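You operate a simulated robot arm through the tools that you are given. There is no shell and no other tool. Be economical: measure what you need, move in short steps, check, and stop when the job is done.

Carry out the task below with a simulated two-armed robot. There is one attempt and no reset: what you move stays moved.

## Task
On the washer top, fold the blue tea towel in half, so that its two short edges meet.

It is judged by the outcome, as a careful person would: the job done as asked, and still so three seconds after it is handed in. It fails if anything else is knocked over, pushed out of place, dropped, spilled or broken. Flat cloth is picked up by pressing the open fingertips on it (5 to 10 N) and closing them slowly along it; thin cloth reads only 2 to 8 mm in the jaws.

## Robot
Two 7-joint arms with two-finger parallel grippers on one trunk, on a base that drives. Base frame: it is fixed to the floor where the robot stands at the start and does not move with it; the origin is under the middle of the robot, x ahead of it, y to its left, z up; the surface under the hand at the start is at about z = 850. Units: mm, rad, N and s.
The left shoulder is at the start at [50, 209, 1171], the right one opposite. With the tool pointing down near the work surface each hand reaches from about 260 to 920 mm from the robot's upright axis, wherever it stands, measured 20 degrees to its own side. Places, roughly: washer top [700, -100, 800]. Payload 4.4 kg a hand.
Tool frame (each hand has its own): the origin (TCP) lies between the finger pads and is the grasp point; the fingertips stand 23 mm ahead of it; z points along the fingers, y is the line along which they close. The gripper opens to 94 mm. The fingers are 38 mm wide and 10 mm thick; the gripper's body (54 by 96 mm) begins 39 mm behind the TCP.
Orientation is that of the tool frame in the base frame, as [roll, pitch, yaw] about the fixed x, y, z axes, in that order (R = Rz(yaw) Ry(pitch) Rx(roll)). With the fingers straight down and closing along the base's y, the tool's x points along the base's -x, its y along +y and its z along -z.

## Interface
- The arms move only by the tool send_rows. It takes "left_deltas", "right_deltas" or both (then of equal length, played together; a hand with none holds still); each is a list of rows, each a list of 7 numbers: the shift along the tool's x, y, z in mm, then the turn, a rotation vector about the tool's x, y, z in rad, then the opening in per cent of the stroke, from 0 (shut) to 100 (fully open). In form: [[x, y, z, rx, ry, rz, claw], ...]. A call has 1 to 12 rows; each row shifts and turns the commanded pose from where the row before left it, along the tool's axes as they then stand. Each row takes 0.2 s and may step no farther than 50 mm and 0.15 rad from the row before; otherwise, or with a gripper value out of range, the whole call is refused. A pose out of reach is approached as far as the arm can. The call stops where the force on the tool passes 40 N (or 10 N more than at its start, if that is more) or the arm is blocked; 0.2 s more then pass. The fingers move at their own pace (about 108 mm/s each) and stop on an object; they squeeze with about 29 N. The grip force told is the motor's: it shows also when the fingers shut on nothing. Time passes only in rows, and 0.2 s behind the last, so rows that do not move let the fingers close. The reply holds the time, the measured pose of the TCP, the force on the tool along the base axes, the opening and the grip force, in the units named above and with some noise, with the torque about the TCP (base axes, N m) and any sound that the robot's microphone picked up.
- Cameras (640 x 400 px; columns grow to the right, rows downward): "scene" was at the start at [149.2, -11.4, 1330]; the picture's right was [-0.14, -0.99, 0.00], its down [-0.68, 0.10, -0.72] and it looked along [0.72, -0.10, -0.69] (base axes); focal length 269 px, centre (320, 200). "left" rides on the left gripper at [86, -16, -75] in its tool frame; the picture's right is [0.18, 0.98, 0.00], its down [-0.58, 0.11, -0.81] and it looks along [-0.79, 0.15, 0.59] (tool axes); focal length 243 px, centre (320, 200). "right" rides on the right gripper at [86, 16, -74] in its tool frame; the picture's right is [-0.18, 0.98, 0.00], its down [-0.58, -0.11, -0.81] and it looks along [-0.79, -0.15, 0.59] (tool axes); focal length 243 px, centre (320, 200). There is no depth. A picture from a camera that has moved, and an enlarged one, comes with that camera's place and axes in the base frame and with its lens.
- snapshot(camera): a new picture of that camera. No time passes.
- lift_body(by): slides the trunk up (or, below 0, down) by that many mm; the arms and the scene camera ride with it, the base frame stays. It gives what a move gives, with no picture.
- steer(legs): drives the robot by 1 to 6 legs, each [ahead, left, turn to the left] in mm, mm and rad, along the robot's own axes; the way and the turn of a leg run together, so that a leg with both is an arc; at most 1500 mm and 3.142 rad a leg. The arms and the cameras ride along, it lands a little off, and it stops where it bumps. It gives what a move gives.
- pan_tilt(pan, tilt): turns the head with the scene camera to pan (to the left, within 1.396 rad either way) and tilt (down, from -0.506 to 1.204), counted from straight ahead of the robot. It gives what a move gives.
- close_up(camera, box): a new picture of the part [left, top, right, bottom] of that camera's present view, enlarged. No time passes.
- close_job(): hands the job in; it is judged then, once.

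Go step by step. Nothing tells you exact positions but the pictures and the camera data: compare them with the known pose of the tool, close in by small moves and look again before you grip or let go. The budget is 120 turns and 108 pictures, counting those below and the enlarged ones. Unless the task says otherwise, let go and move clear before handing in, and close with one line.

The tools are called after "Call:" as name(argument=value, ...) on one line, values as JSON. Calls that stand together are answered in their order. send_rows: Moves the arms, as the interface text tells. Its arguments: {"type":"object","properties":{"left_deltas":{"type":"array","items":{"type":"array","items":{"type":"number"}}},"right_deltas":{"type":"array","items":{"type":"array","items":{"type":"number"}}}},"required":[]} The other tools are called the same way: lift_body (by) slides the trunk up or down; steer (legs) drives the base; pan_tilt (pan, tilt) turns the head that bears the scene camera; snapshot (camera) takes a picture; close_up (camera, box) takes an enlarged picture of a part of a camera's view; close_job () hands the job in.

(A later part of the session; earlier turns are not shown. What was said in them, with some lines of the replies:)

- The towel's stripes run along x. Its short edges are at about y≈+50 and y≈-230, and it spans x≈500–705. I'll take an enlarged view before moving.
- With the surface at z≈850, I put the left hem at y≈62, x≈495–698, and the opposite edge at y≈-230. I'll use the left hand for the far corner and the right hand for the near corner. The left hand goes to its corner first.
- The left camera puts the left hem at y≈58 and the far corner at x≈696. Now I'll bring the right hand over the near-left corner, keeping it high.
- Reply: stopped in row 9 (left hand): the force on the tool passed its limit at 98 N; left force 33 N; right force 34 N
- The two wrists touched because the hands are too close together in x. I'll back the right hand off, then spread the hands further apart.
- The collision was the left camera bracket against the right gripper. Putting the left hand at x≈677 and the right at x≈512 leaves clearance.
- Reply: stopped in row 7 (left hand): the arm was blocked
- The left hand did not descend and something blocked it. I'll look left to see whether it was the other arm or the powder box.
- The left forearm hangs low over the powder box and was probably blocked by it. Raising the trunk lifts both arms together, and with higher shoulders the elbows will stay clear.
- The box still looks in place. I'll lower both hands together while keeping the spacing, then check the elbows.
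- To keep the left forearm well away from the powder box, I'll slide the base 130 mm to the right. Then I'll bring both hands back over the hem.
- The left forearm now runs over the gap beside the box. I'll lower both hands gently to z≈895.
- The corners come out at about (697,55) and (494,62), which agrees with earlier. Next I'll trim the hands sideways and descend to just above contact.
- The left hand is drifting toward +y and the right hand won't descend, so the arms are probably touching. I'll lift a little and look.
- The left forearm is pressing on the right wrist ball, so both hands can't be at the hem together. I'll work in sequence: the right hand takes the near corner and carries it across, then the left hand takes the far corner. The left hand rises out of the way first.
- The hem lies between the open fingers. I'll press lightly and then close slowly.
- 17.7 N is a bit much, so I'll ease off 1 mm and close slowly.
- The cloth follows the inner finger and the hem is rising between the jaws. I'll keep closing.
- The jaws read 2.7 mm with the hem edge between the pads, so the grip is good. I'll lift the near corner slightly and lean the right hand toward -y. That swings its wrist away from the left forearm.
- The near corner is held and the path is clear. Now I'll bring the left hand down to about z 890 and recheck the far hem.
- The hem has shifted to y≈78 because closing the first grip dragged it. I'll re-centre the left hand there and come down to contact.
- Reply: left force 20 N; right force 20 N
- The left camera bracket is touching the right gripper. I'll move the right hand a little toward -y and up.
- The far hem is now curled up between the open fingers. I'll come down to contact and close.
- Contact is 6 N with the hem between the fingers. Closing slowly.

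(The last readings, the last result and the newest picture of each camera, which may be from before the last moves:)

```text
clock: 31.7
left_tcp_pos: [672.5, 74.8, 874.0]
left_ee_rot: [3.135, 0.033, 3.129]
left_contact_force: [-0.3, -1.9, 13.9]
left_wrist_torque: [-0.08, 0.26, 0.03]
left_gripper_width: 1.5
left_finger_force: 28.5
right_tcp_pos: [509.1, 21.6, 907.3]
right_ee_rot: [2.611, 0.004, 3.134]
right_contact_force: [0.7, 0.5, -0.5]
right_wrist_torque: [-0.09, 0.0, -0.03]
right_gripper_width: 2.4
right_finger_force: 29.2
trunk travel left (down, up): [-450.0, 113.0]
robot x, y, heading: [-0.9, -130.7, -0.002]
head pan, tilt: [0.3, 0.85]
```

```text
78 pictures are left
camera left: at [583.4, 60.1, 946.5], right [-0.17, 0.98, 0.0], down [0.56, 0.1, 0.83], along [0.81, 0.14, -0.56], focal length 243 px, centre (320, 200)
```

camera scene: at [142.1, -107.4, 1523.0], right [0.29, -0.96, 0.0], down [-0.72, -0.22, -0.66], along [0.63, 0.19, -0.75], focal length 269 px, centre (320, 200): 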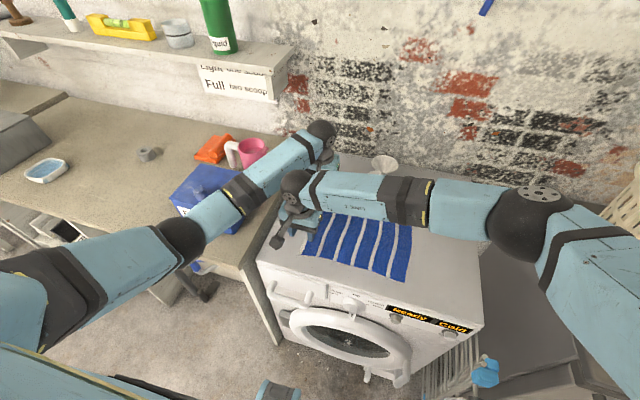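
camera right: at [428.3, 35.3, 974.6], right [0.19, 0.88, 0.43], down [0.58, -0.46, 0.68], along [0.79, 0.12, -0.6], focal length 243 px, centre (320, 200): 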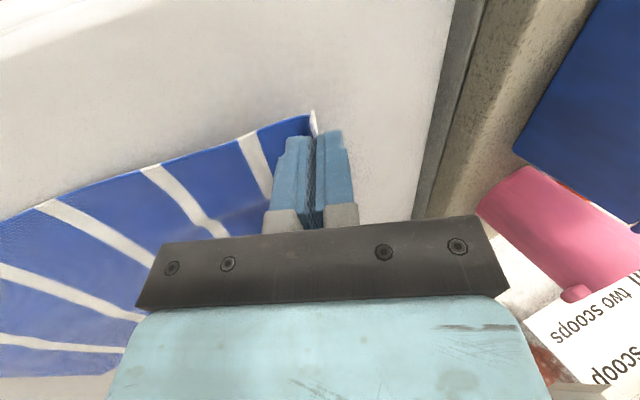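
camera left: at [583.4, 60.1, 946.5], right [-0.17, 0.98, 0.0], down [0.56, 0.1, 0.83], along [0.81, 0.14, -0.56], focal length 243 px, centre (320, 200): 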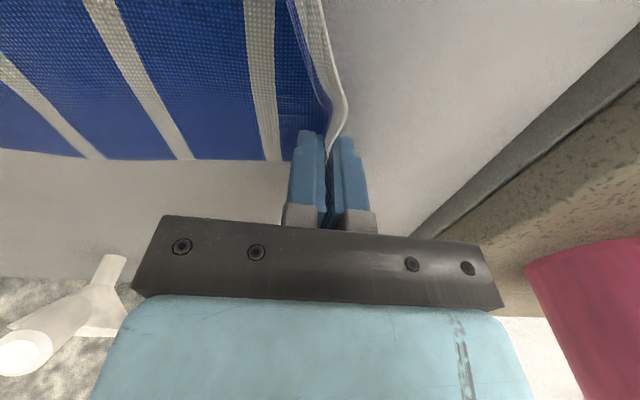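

It looks gripped. I'll lift the left hand a little to test it.

Call:
send_rows(left_deltas=[[0, 0, -8, 0, 0, 0, 0], [0, 0, -12, 0, 0, 0, 0], [0, -3, -12, 0, 0, 0, 0], [0, 0, 0, 0, 0, 0, 0]])

Call:
snapshot(camera="left")

Call:
close_up(camera="scene", box=[220, 100, 460, 300])

```text
clock: 32.7
left_tcp_pos: [671.5, 73.3, 906.1]
left_ee_rot: [3.136, 0.031, 3.131]
left_contact_force: [-0.2, 0.0, 0.6]
left_wrist_torque: [0.03, 0.01, 0.01]
left_gripper_width: 1.7
left_finger_force: 29.2
right_tcp_pos: [510.1, 22.9, 906.9]
right_ee_rot: [2.609, 0.002, 3.132]
right_contact_force: [0.3, -0.7, 0.5]
right_wrist_torque: [-0.02, 0.04, 0.0]
right_gripper_width: 2.4
right_finger_force: 29.2
trunk travel left (down, up): [-450.0, 113.0]
robot x, y, heading: [2.9, -130.8, -0.001]
head pan, tilt: [0.3, 0.85]
```

```text
77 pictures are left
camera left: at [583.1, 58.1, 977.1], right [-0.17, 0.98, 0.0], down [0.56, 0.1, 0.82], along [0.81, 0.14, -0.57], focal length 243 px, centre (320, 200)
```

left: 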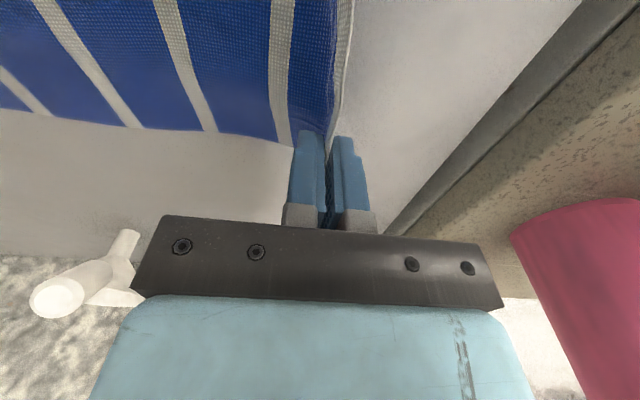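

```text
2.00 times, centred on (340, 200) of scene
camera zoom: at [142.1, -107.7, 1523.0], right [0.29, -0.96, 0.0], down [-0.72, -0.22, -0.66], along [0.63, 0.19, -0.75], focal length 537 px, centre (280, 200)
```

zoom: 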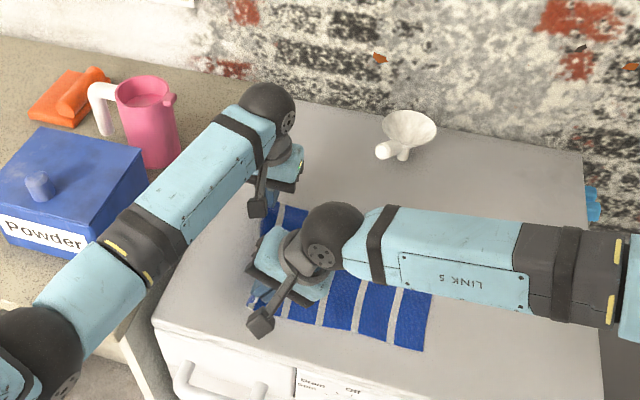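

Both corners are held. I'll carry them together over toward -y in a shallow arc.

Call:
send_rows(left_deltas=[[0, -30, -18, 0, 0, 0, 0], [0, -30, -18, 0, 0, 0, 0], [0, -30, -18, 0, 0, 0, 0], [0, -30, 0, 0, 0, 0, 0], [0, -30, 0, 0, 0, 0, 0], [0, 0, 0, 0, 0, 0, 0]], right_deltas=[[0, -16.8, -30.7, 0, 0, 0, 0], [0, -16.8, -30.7, 0, 0, 0, 0], [0, -16.8, -30.7, 0, 0, 0, 0], [0, -22, -13, 0, 0, 0, 0], [0, -22, -13, 0, 0, 0, 0], [0, 0, 0, 0, 0, 0, 0]])

Call:
snapshot(camera="scene")

Call:
snapshot(camera="left")

Call:
snapshot(camera="right")

```text
clock: 34.1
left_tcp_pos: [669.7, -77.7, 958.1]
left_ee_rot: [3.137, 0.029, 3.132]
left_contact_force: [-0.3, 0.2, 1.0]
left_wrist_torque: [-0.01, 0.01, -0.02]
left_gripper_width: 2.0
left_finger_force: 29.2
right_tcp_pos: [510.0, -120.0, 960.3]
right_ee_rot: [2.612, 0.001, 3.132]
right_contact_force: [0.4, 0.2, 0.2]
right_wrist_torque: [-0.08, 0.03, 0.0]
right_gripper_width: 2.6
right_finger_force: 29.1
trunk travel left (down, up): [-450.0, 113.0]
robot x, y, heading: [-0.0, -131.0, -0.007]
head pan, tilt: [0.3, 0.85]
```

```text
75 pictures are left
camera scene: at [142.3, -106.3, 1522.9], right [0.29, -0.96, 0.0], down [-0.72, -0.22, -0.66], along [0.63, 0.19, -0.75], focal length 269 px, centre (320, 200)
```

scene: 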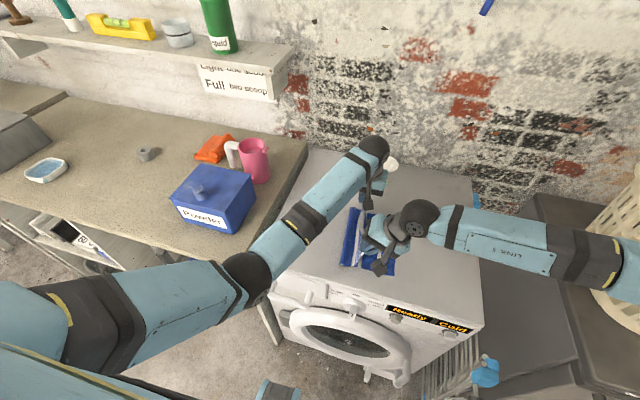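

```text
74 pictures are left
camera left: at [580.5, -92.1, 1029.8], right [-0.17, 0.98, 0.0], down [0.56, 0.1, 0.82], along [0.81, 0.14, -0.57], focal length 243 px, centre (320, 200)
```

left: 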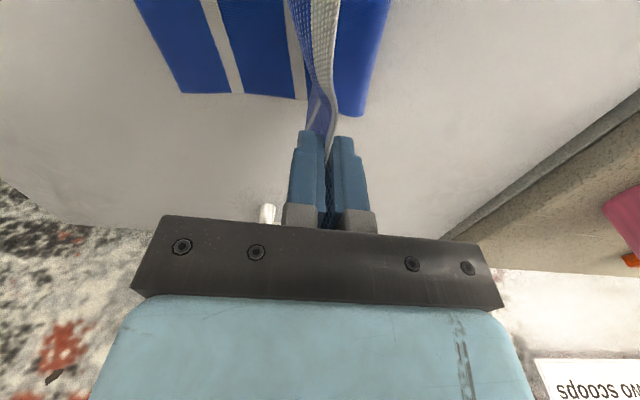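

```text
73 pictures are left
camera right: at [422.4, -143.6, 1032.1], right [0.19, 0.85, 0.5], down [0.58, -0.51, 0.64], along [0.79, 0.17, -0.58], focal length 243 px, centre (320, 200)
```

right: 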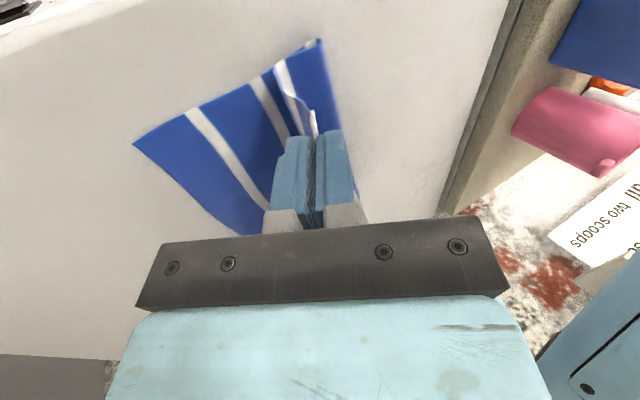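

The fold is forming well. The towel has shifted a little toward +y, so I'll measure the stationary edge more precisely.

Call:
close_up(camera="scene", box=[320, 180, 440, 290])

Call:
close_up(camera="left", box=[120, 0, 420, 190])

Call:
close_up(camera="right", box=[110, 20, 410, 250])

```text
3.64 times, centred on (380, 235) of scene
camera zoom: at [142.3, -106.3, 1522.9], right [0.29, -0.96, 0.0], down [-0.72, -0.22, -0.66], along [0.63, 0.19, -0.75], focal length 977 px, centre (102, 73)
```

zoom: 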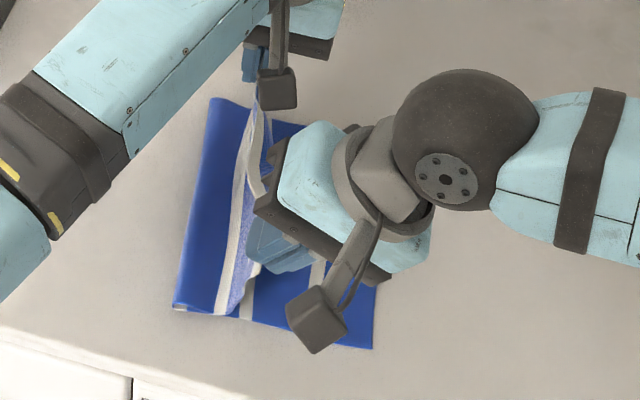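

```text
2.11 times, centred on (270, 95) of left
camera zoom: at [580.5, -92.1, 1029.8], right [-0.17, 0.98, 0.0], down [0.56, 0.1, 0.82], along [0.81, 0.14, -0.57], focal length 511 px, centre (425, 421)
```

zoom: 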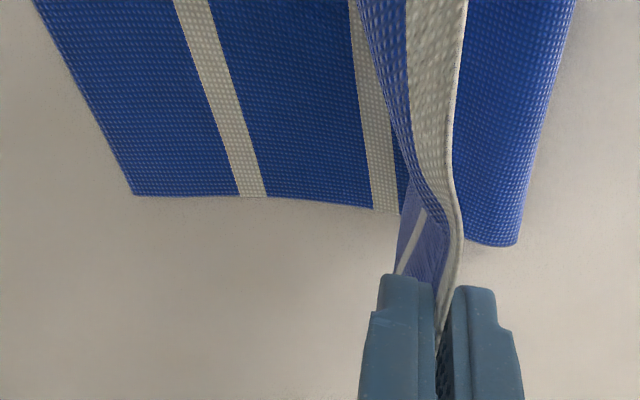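

```text
1.74 times, centred on (260, 135) of right
camera zoom: at [422.4, -143.6, 1032.1], right [0.19, 0.85, 0.5], down [0.58, -0.51, 0.64], along [0.79, 0.17, -0.58], focal length 422 px, centre (424, 313)
```

zoom: 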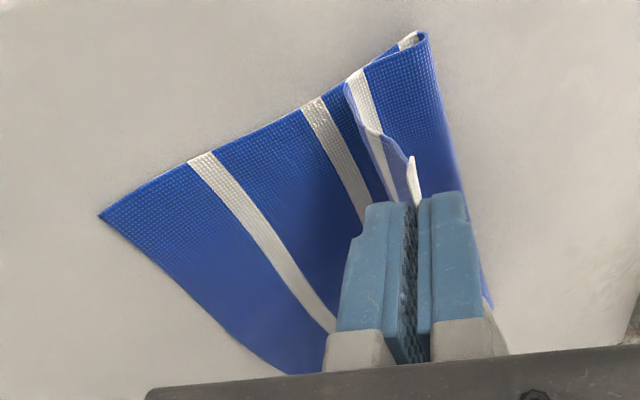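

The stationary edge runs from (507,-204) to (708,-182). I'll aim the hem there, lower the hands part way, and lean the left hand the same way as the right.

Call:
send_rows(left_deltas=[[-6, -24, 18, 0, 0, 0, 0], [-6, -24, 18, 0, 0, 0, 0], [-6, -24, 18, 0, 0, 0, 0], [0, 0, 0, -0.12, 0, 0, 0], [0, 0, 0, -0.12, 0, 0, 0], [0, 0, 0, -0.12, 0, 0, 0], [0, 0, 0, 0, 0, 0, 0]], right_deltas=[[-6, -26.5, 5.7, 0, 0, 0, 0], [-6, -26.5, 5.7, 0, 0, 0, 0], [-6, -26.5, 5.7, 0, 0, 0, 0], [0, 0, 0, 0, 0, 0, 0], [0, 0, 0, 0, 0, 0, 0], [0, 0, 0, 0, 0, 0, 0], [0, 0, 0, 0, 0, 0, 0]])

Call:
snapshot(camera="left")

Call:
snapshot(camera="right")

Call:
close_up(camera="scene", box=[320, 180, 440, 290])

```text
clock: 35.7
left_tcp_pos: [689.0, -148.8, 905.1]
left_ee_rot: [2.774, 0.033, 3.131]
left_contact_force: [13.6, 12.8, 7.6]
left_wrist_torque: [-1.26, 1.82, -0.78]
left_gripper_width: 1.9
left_finger_force: 29.0
right_tcp_pos: [526.0, -179.4, 903.7]
right_ee_rot: [2.613, -0.003, 3.132]
right_contact_force: [-14.2, -13.1, -7.9]
right_wrist_torque: [0.91, -0.52, -0.87]
right_gripper_width: 2.7
right_finger_force: 28.3
trunk travel left (down, up): [-450.0, 113.0]
robot x, y, heading: [1.4, -130.6, -0.001]
head pan, tilt: [0.3, 0.85]
```

```text
69 pictures are left
camera left: at [599.6, -188.0, 966.4], right [-0.19, 0.92, 0.35], down [0.55, -0.19, 0.81], along [0.81, 0.34, -0.47], focal length 243 px, centre (320, 200)
```

left: 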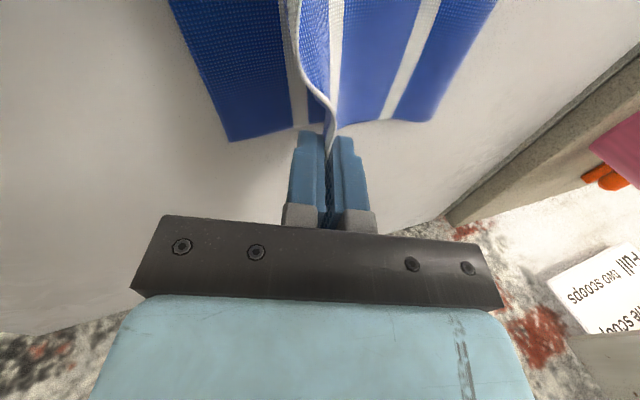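

```text
68 pictures are left
camera right: at [438.9, -203.2, 977.2], right [0.19, 0.85, 0.5], down [0.58, -0.51, 0.64], along [0.79, 0.16, -0.59], focal length 243 px, centre (320, 200)
```

right: 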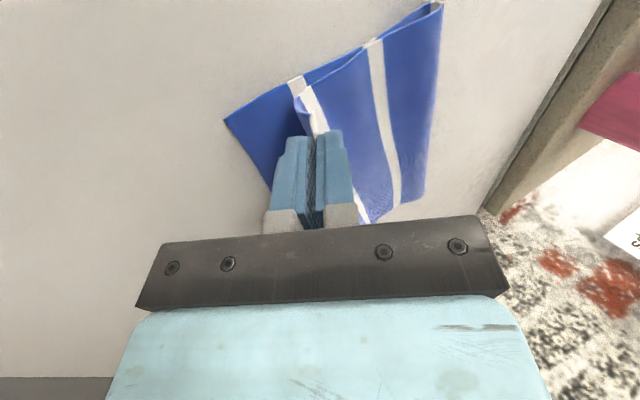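

```text
3.64 times, centred on (380, 235) of scene
camera zoom: at [142.0, -107.2, 1523.0], right [0.29, -0.96, 0.0], down [-0.72, -0.22, -0.66], along [0.63, 0.19, -0.75], focal length 977 px, centre (102, 73)
```

zoom: 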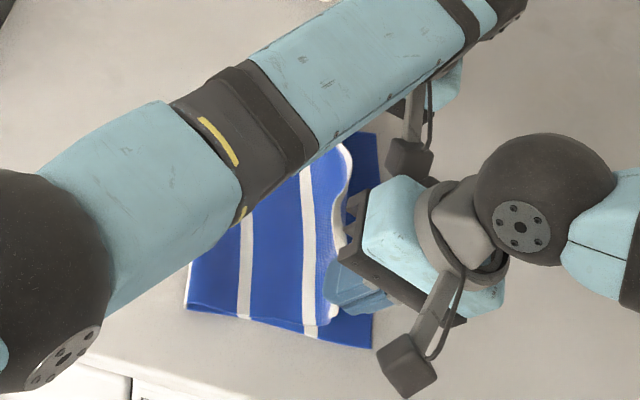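

The bracket touched again once the left hand leaned. I'll straighten the left hand; the edge measurements still hold.

Call:
send_rows(left_deltas=[[0, 0, 0, 0.12, 0, 0, 0], [0, 0, 0, 0.12, 0, 0, 0], [0, 0, 0, 0.12, 0, 0, 0], [0, 0, 0, 0, 0, 0, 0]])

```text
clock: 36.7
left_tcp_pos: [687.4, -151.6, 905.5]
left_ee_rot: [3.136, 0.032, 3.13]
left_contact_force: [-0.1, 0.1, 0.3]
left_wrist_torque: [0.04, 0.02, 0.01]
left_gripper_width: 1.8
left_finger_force: 29.4
right_tcp_pos: [527.6, -179.2, 906.7]
right_ee_rot: [2.609, 0.002, 3.135]
right_contact_force: [-0.1, -0.2, -0.8]
right_wrist_torque: [-0.06, 0.02, -0.01]
right_gripper_width: 2.4
right_finger_force: 29.4
trunk travel left (down, up): [-450.0, 113.0]
robot x, y, heading: [1.0, -134.6, -0.006]
head pan, tilt: [0.3, 0.85]
```

Clear now. I'll lower both hands to a few mm above the cloth and look again before releasing.

Call:
send_rows(left_deltas=[[0, -4, 8, 0, 0, 0, 0], [0, -4, 8, 0, 0, 0, 0], [0, -4, 8, 0, 0, 0, 0], [0, 0, 0, 0, 0, 0, 0]], right_deltas=[[0, -8.5, 5.5, 0, 0, 0, 0], [0, -8.5, 5.5, 0, 0, 0, 0], [0, -8.5, 5.5, 0, 0, 0, 0], [0, 0, 0, 0, 0, 0, 0]])

Call:
close_up(camera="left", box=[120, 0, 480, 230])

Call:
close_up(camera="right", box=[120, 0, 480, 240])

```text
clock: 37.7
left_tcp_pos: [688.2, -161.0, 879.5]
left_ee_rot: [3.133, 0.032, 3.131]
left_contact_force: [-0.3, 0.0, 0.2]
left_wrist_torque: [0.03, 0.0, -0.02]
left_gripper_width: 1.7
left_finger_force: 28.9
right_tcp_pos: [525.8, -193.1, 878.4]
right_ee_rot: [2.61, 0.001, 3.133]
right_contact_force: [0.0, -0.5, -1.1]
right_wrist_torque: [-0.03, 0.01, 0.0]
right_gripper_width: 2.4
right_finger_force: 29.0
trunk travel left (down, up): [-450.0, 113.0]
robot x, y, heading: [-2.9, -132.5, -0.007]
head pan, tilt: [0.3, 0.85]
```

```text
1.74 times, centred on (300, 115) of left
camera zoom: at [599.3, -174.6, 951.1], right [-0.17, 0.98, 0.0], down [0.56, 0.1, 0.82], along [0.81, 0.15, -0.57], focal length 422 px, centre (355, 348)
```

zoom: 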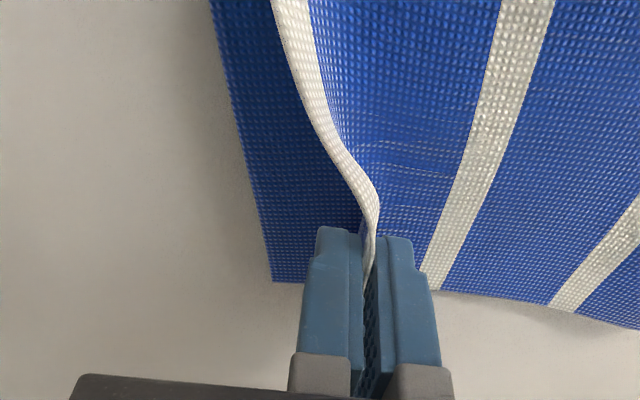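

```text
1.67 times, centred on (300, 120) of right
camera zoom: at [439.4, -217.0, 950.4], right [0.19, 0.85, 0.5], down [0.58, -0.51, 0.64], along [0.79, 0.17, -0.58], focal length 404 px, centre (353, 333)
```

zoom: 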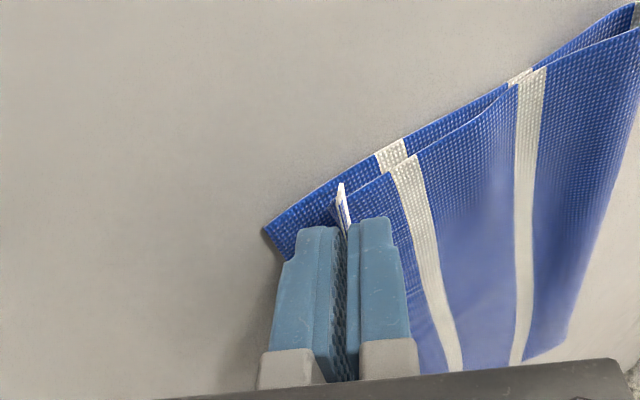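

The hem lines up closely. I'll nudge the left hand a bit further toward -y, set both corners down, and recheck.

Call:
send_rows(left_deltas=[[3, -8, 0, 0, 0, 0, 0], [0, 0, 3.5, 0, 0, 0, 0], [0, 0, 0, 0, 0, 0, 0]], right_deltas=[[3, -5.1, 2.8, 0, 0, 0, 0], [0, 0, 0, 0, 0, 0, 0], [0, 0, 0, 0, 0, 0, 0]])

Call:
close_up(camera="left", box=[120, 0, 480, 230])

Call:
close_up(camera="right", box=[120, 0, 480, 240])

```text
clock: 38.5
left_tcp_pos: [687.5, -158.2, 876.2]
left_ee_rot: [3.126, 0.035, 3.14]
left_contact_force: [-0.9, 0.4, 2.0]
left_wrist_torque: [0.05, 0.06, 0.02]
left_gripper_width: 1.9
left_finger_force: 29.1
right_tcp_pos: [522.1, -194.9, 876.5]
right_ee_rot: [2.603, 0.005, 3.134]
right_contact_force: [4.5, 0.6, 30.1]
right_wrist_torque: [0.03, -0.07, -0.03]
right_gripper_width: 2.2
right_finger_force: 28.9
trunk travel left (down, up): [-450.0, 113.0]
robot x, y, heading: [-1.2, -129.4, -0.0]
head pan, tilt: [0.3, 0.85]
```

```text
1.74 times, centred on (300, 115) of left
camera zoom: at [597.8, -174.8, 947.0], right [-0.18, 0.98, 0.01], down [0.55, 0.09, 0.83], along [0.81, 0.16, -0.56], focal length 422 px, centre (355, 348)
```

zoom: 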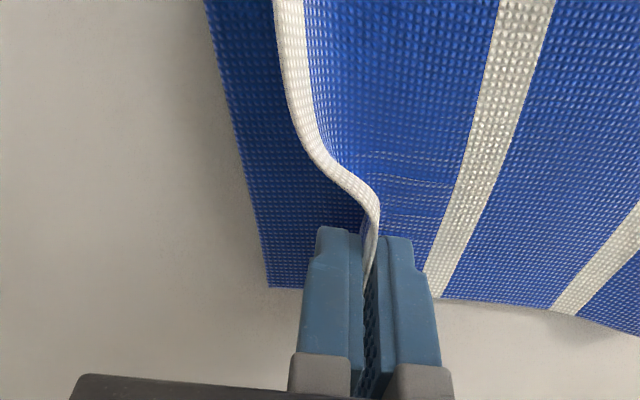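

```text
1.67 times, centred on (300, 120) of right
camera zoom: at [435.8, -219.1, 948.3], right [0.19, 0.84, 0.5], down [0.57, -0.51, 0.64], along [0.8, 0.17, -0.58], focal length 404 px, centre (353, 333)
```

zoom: 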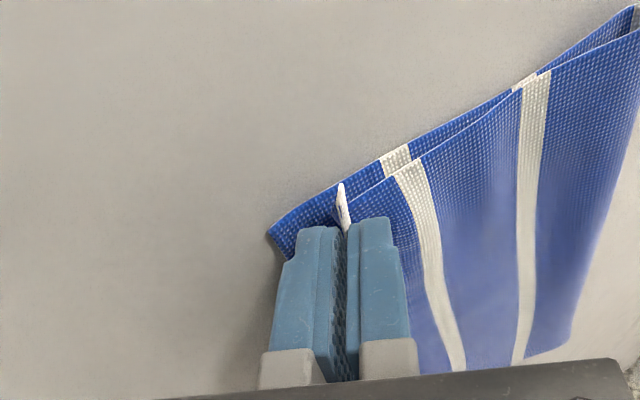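

The right hand presses a bit hard and is blocking the left. I'll ease up, open the right hand slightly, and withdraw along its own axis.

Call:
send_rows(right_deltas=[[0, 1.5, -3, 0, 0, 0, 0], [0, 1.5, -2, 0, 0, 0, 6], [0, 0, 0, 0, 0, 0, 12], [0, 0, 0, 0, 0, 0, 12], [0, 0, -10, 0, 0, 0, 14], [0, 0, -20, 0, 0, 0, 14], [0, 0, -30, 0, 0, 0, 14], [0, -10, -40, 0, 0, 0, 14], [0, 0, 0, 0, 0, 0, 14]])

Call:
close_up(camera="right", box=[120, 0, 480, 240])

Call:
close_up(camera="left", box=[120, 0, 480, 230])

```text
clock: 40.5
left_tcp_pos: [689.6, -159.4, 876.0]
left_ee_rot: [3.127, 0.036, 3.137]
left_contact_force: [0.2, -0.8, 4.7]
left_wrist_torque: [0.01, 0.03, 0.0]
left_gripper_width: 1.6
left_finger_force: 28.7
right_tcp_pos: [524.3, -254.7, 959.3]
right_ee_rot: [2.608, 0.001, 3.134]
right_contact_force: [0.3, 0.3, -0.3]
right_wrist_torque: [0.0, 0.01, 0.01]
right_gripper_width: 13.1
right_finger_force: 0.1
trunk travel left (down, up): [-450.0, 113.0]
robot x, y, heading: [-0.0, -131.7, -0.004]
head pan, tilt: [0.3, 0.85]
```

```text
1.67 times, centred on (300, 120) of right
camera zoom: at [437.0, -278.9, 1031.8], right [0.19, 0.85, 0.5], down [0.58, -0.51, 0.64], along [0.79, 0.17, -0.58], focal length 404 px, centre (353, 333)
```

zoom: 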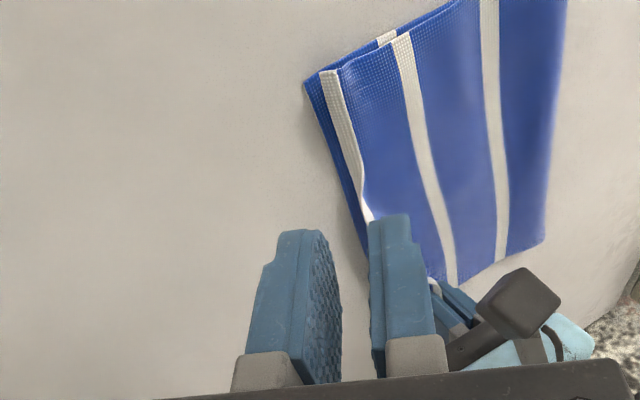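

```text
1.74 times, centred on (300, 115) of left
camera zoom: at [599.7, -175.4, 946.9], right [-0.18, 0.98, 0.01], down [0.55, 0.09, 0.83], along [0.81, 0.15, -0.56], focal length 422 px, centre (355, 348)
```

zoom: 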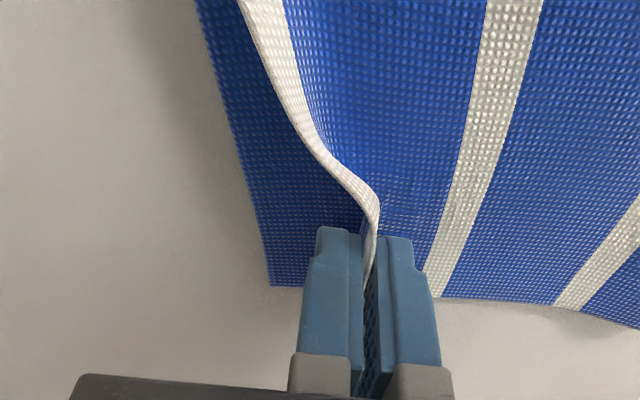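

The near corner fell neatly on its target. I'll move the right hand further away, then shift and lean the left hand to finish the far corner.

Call:
send_rows(left_deltas=[[0, 0, 0, 0, 0, 0, 0], [0, 0, 0, 0, 0, 0, 0], [0, -4, -6, 0, 0, 0, 0], [0, -7, -2, -0.1, 0, 0, 0], [0, -7, 0, -0.1, 0, 0, 0], [0, 0, 0, -0.1, 0, 0, 0], [0, 0, 0, 0, 0, 0, 0]], right_deltas=[[0, -40, -20, 0, 0, 0, 14], [0, -40, -20, 0, 0, 0, 14], [0, -40, -20, 0, 0, 0, 14], [0, 0, 0, 0, 0, 0, 14], [0, 0, 0, 0, 0, 0, 14], [0, 0, 0, 0, 0, 0, 14], [0, 0, 0, 0, 0, 0, 14]])

Call:
close_up(camera="left", box=[120, 0, 480, 230])

Call:
close_up(camera="scene", box=[320, 150, 480, 290])

```text
clock: 42.1
left_tcp_pos: [692.3, -165.6, 878.1]
left_ee_rot: [2.819, 0.032, -3.13]
left_contact_force: [0.1, -0.5, 0.5]
left_wrist_torque: [-0.05, 0.02, -0.01]
left_gripper_width: 1.8
left_finger_force: 29.1
right_tcp_pos: [523.3, -388.3, 952.8]
right_ee_rot: [2.61, 0.003, 3.133]
right_contact_force: [0.4, -0.7, -0.2]
right_wrist_torque: [-0.01, -0.04, 0.02]
right_gripper_width: 13.2
right_finger_force: 0.0
trunk travel left (down, up): [-450.0, 113.0]
robot x, y, heading: [0.1, -129.9, -0.009]
head pan, tilt: [0.3, 0.85]
```

```text
1.74 times, centred on (300, 115) of left
camera zoom: at [604.5, -204.5, 941.1], right [-0.2, 0.93, 0.31], down [0.56, -0.15, 0.82], along [0.8, 0.34, -0.49], focal length 422 px, centre (355, 348)
```

zoom: 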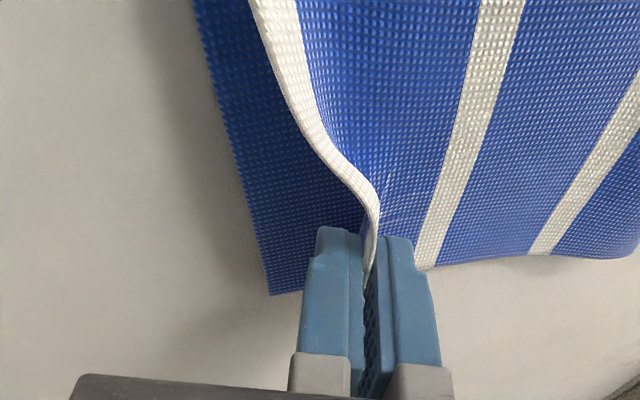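

```text
2.86 times, centred on (400, 220) of scene
camera zoom: at [142.2, -107.4, 1522.6], right [0.29, -0.96, 0.0], down [-0.72, -0.22, -0.66], along [0.63, 0.19, -0.75], focal length 768 px, centre (91, 143)
```

zoom: 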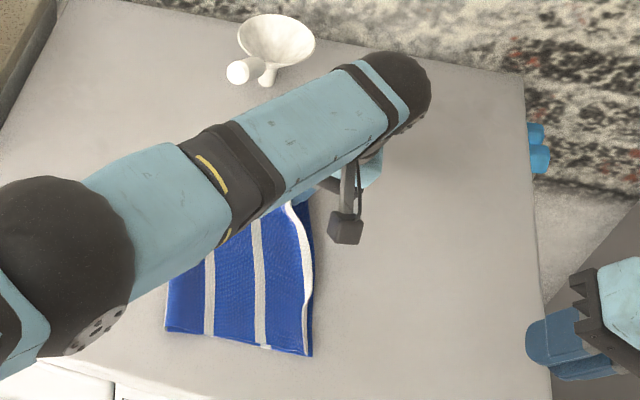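

The left hand still needs about 12 mm more toward -y, then I can set it down and release.

Call:
send_rows(left_deltas=[[0, -6, -2, 0, 0, 0, 0], [0, -6, -1.5, 0, 0, 0, 0], [0, -0.5, 3, 0, 0, 0, 0], [0, 0, 0, 0, 0, 0, 0]])

Call:
close_up(camera="left", box=[120, 0, 480, 230])

```text
clock: 43.1
left_tcp_pos: [685.9, -196.7, 879.8]
left_ee_rot: [2.833, 0.032, 3.134]
left_contact_force: [0.3, -0.6, -0.2]
left_wrist_torque: [-0.07, 0.02, -0.01]
left_gripper_width: 2.1
left_finger_force: 28.9
right_tcp_pos: [522.1, -387.8, 953.1]
right_ee_rot: [2.609, 0.002, 3.133]
right_contact_force: [0.4, -0.5, -0.1]
right_wrist_torque: [-0.01, 0.01, -0.02]
right_gripper_width: 13.2
right_finger_force: 0.0
trunk travel left (down, up): [-450.0, 113.0]
robot x, y, heading: [1.1, -128.4, -0.003]
head pan, tilt: [0.3, 0.85]
```

```text
1.74 times, centred on (300, 115) of left
camera zoom: at [597.0, -232.9, 943.3], right [-0.19, 0.94, 0.29], down [0.55, -0.15, 0.82], along [0.81, 0.31, -0.49], focal length 422 px, centre (355, 348)
```

zoom: 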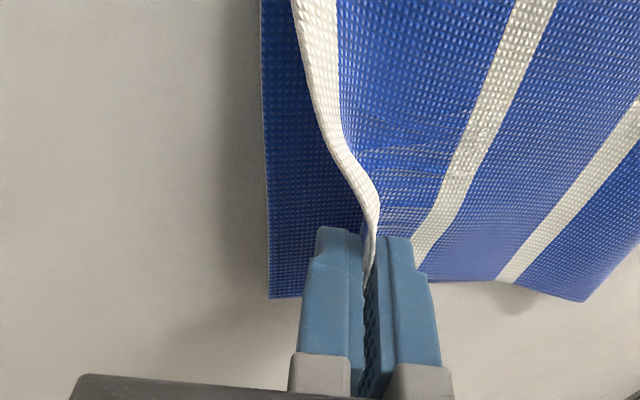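

The lower layer seems to have moved along with the hand, possibly because the top layer is taut. I'll check the overall shape.

Call:
close_up(camera="scene", box=[320, 150, 480, 290])

Call:
snapshot(camera="left")

Call:
snapshot(camera="right")

```text
2.86 times, centred on (400, 220) of scene
camera zoom: at [142.1, -107.8, 1523.0], right [0.29, -0.96, 0.0], down [-0.72, -0.22, -0.66], along [0.63, 0.19, -0.75], focal length 768 px, centre (91, 143)
```

zoom: 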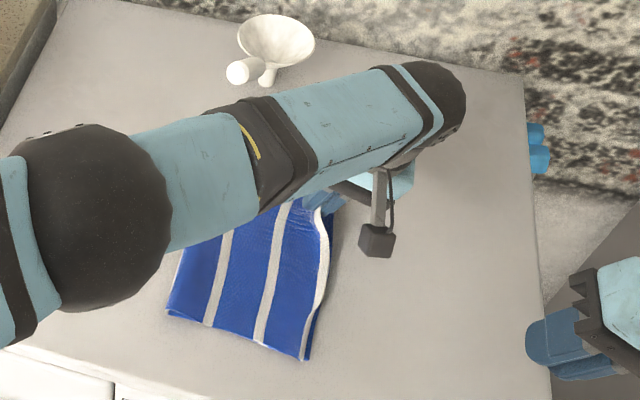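

```text
56 pictures are left
camera left: at [597.0, -232.9, 943.3], right [-0.19, 0.94, 0.29], down [0.55, -0.15, 0.82], along [0.81, 0.31, -0.49], focal length 243 px, centre (320, 200)
```

left: 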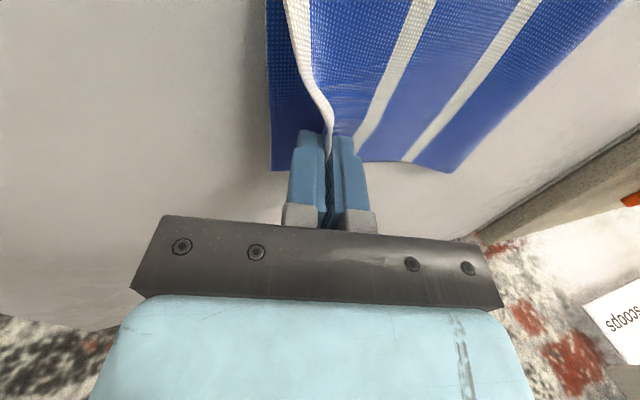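

```text
55 pictures are left
camera right: at [435.8, -411.9, 1025.4], right [0.19, 0.85, 0.5], down [0.58, -0.51, 0.64], along [0.79, 0.17, -0.58], focal length 243 px, centre (320, 200)
```

right: 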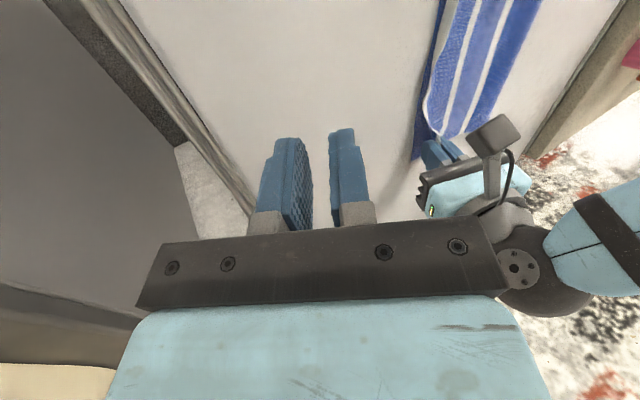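

The whole towel turned slightly but the fold itself is intact. I'll release the far corner here, back off, and see how it lies.

Call:
send_rows(left_deltas=[[0, 0, 3, 0, 0, 0, 0], [0, 0, 0, 0, 0, 0, 6], [0, 0, 0, 0, 0, 0, 12], [0, 0, 0, 0, 0, 0, 12], [0, 0, -10, 0, 0, 0, 14], [0, 0, -20, 0, 0, 0, 14], [0, 0, -30, 0, 0, 0, 14], [0, 0, -40, 0, 0, 0, 14], [0, 0, -40, 0, 0, 0, 14], [0, 0, 0, 0, 0, 0, 14]])

Call:
snapshot(camera="left")

Call:
close_up(camera="scene", box=[320, 150, 480, 290])

```text
clock: 45.3
left_tcp_pos: [679.7, -241.5, 1010.1]
left_ee_rot: [2.834, 0.032, 3.129]
left_contact_force: [-0.1, -0.4, -0.6]
left_wrist_torque: [0.0, 0.01, 0.01]
left_gripper_width: 13.2
left_finger_force: 0.1
right_tcp_pos: [522.6, -386.4, 952.9]
right_ee_rot: [2.609, 0.001, 3.132]
right_contact_force: [0.1, 0.5, -0.5]
right_wrist_torque: [0.02, -0.02, -0.02]
right_gripper_width: 13.2
right_finger_force: 0.0
trunk travel left (down, up): [-450.0, 113.0]
robot x, y, heading: [-1.9, -127.4, 0.002]
head pan, tilt: [0.3, 0.85]
```

```text
54 pictures are left
camera left: at [591.4, -276.3, 1073.9], right [-0.18, 0.94, 0.29], down [0.55, -0.15, 0.82], along [0.81, 0.31, -0.49], focal length 243 px, centre (320, 200)
```

left: 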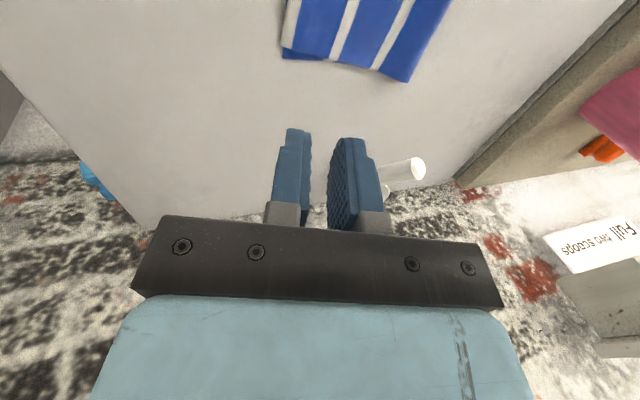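

```text
2.86 times, centred on (400, 220) of scene
camera zoom: at [142.7, -107.5, 1522.9], right [0.29, -0.96, 0.0], down [-0.72, -0.22, -0.66], along [0.63, 0.19, -0.75], focal length 768 px, centre (91, 143)
```

zoom: 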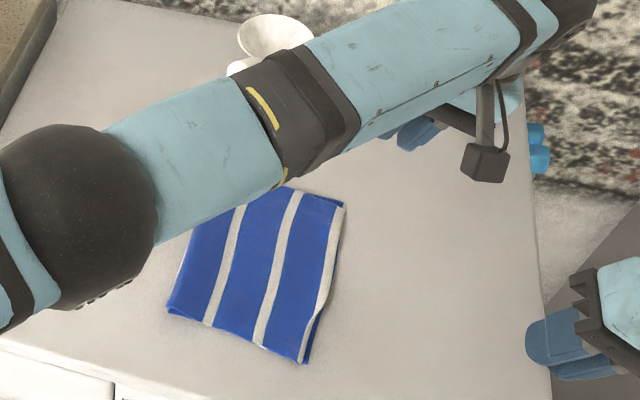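

The hem appears to lie right on the opposite edge. I'll move both hands clear and inspect.

Call:
send_rows(left_deltas=[[0, 0, -40, 0.1, 0, 0, 14], [0, 0, -40, 0.1, 0, 0, 14], [0, 0, 0, 0.1, 0, 0, 14], [30, 38, 0, 0, 0, 0, 14], [30, 38, 0, 0, 0, 0, 14], [30, 38, 0, 0, 0, 0, 14], [30, 38, 0, 0, 0, 0, 14], [30, 38, 0, 0, 0, 0, 14], [30, 38, 0, 0, 0, 0, 14], [30, 38, 0, 0, 0, 0, 14], [0, 0, 0, 0, 0, 0, 14]])

Call:
pan_tilt(pan=-0.1, tilt=0.9)

Call:
snapshot(camera="scene")

```text
clock: 47.7
left_tcp_pos: [472.6, 5.7, 1080.7]
left_ee_rot: [3.134, 0.029, 3.128]
left_contact_force: [0.0, 0.2, -0.5]
left_wrist_torque: [0.02, 0.02, -0.03]
left_gripper_width: 12.9
left_finger_force: 0.1
right_tcp_pos: [522.4, -389.2, 952.3]
right_ee_rot: [2.608, 0.0, 3.132]
right_contact_force: [-0.8, -0.2, -0.2]
right_wrist_torque: [0.02, -0.03, -0.01]
right_gripper_width: 13.1
right_finger_force: 0.0
trunk travel left (down, up): [-450.0, 113.0]
robot x, y, heading: [-0.5, -130.8, -0.008]
head pan, tilt: [0.3, 0.85]
```

```text
clock: 48.5
left_tcp_pos: [472.7, 7.8, 1081.2]
left_ee_rot: [3.135, 0.03, 3.129]
left_contact_force: [0.1, -0.1, -0.3]
left_wrist_torque: [-0.01, 0.0, -0.04]
left_gripper_width: 13.2
left_finger_force: 0.1
right_tcp_pos: [522.0, -387.2, 953.7]
right_ee_rot: [2.61, 0.002, 3.132]
right_contact_force: [0.4, -0.1, 0.0]
right_wrist_torque: [-0.03, 0.0, -0.04]
right_gripper_width: 13.5
right_finger_force: 0.1
trunk travel left (down, up): [-450.0, 113.0]
robot x, y, heading: [-0.4, -133.6, -0.009]
head pan, tilt: [-0.099, 0.901]
```

```text
52 pictures are left
camera scene: at [142.5, -138.2, 1519.1], right [-0.1, -0.99, 0.0], down [-0.78, 0.08, -0.62], along [0.62, -0.06, -0.78], focal length 269 px, centre (320, 200)
```

scene: 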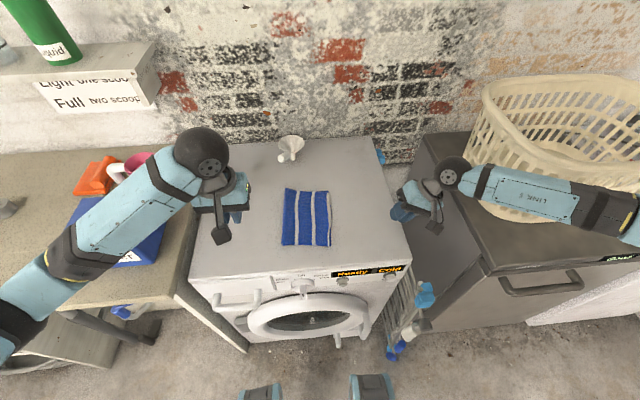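

Call:
close_up(camera="scene", box=[255, 170, 365, 260])

Call:
snapshot(camera="right")

```text
4.44 times, centred on (310, 215) of scene
camera zoom: at [142.5, -138.2, 1519.1], right [-0.1, -0.99, 0.0], down [-0.78, 0.08, -0.62], along [0.62, -0.06, -0.78], focal length 1194 px, centre (364, 133)
```

zoom: 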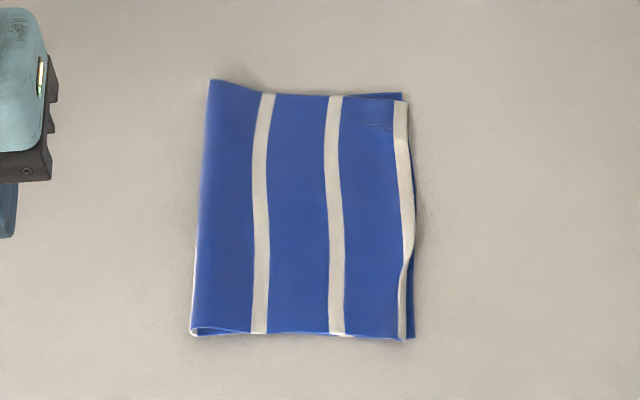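

```text
50 pictures are left
camera right: at [435.8, -411.8, 1025.4], right [0.19, 0.85, 0.5], down [0.58, -0.51, 0.64], along [0.79, 0.17, -0.58], focal length 243 px, centre (320, 200)
```

right: 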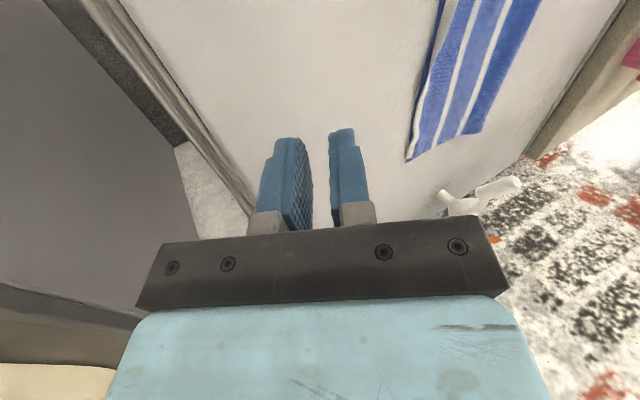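

The towel is folded in half with its short edges meeting to within a few mm. Both hands are clear and nothing else looks moved, so I'm handing in.

Call:
close_job()

```text
The job is handed in.
```

The blue tea towel is folded in half on the washer top, with its two short edges meeting to within a few millimetres and nothing else visibly moved.
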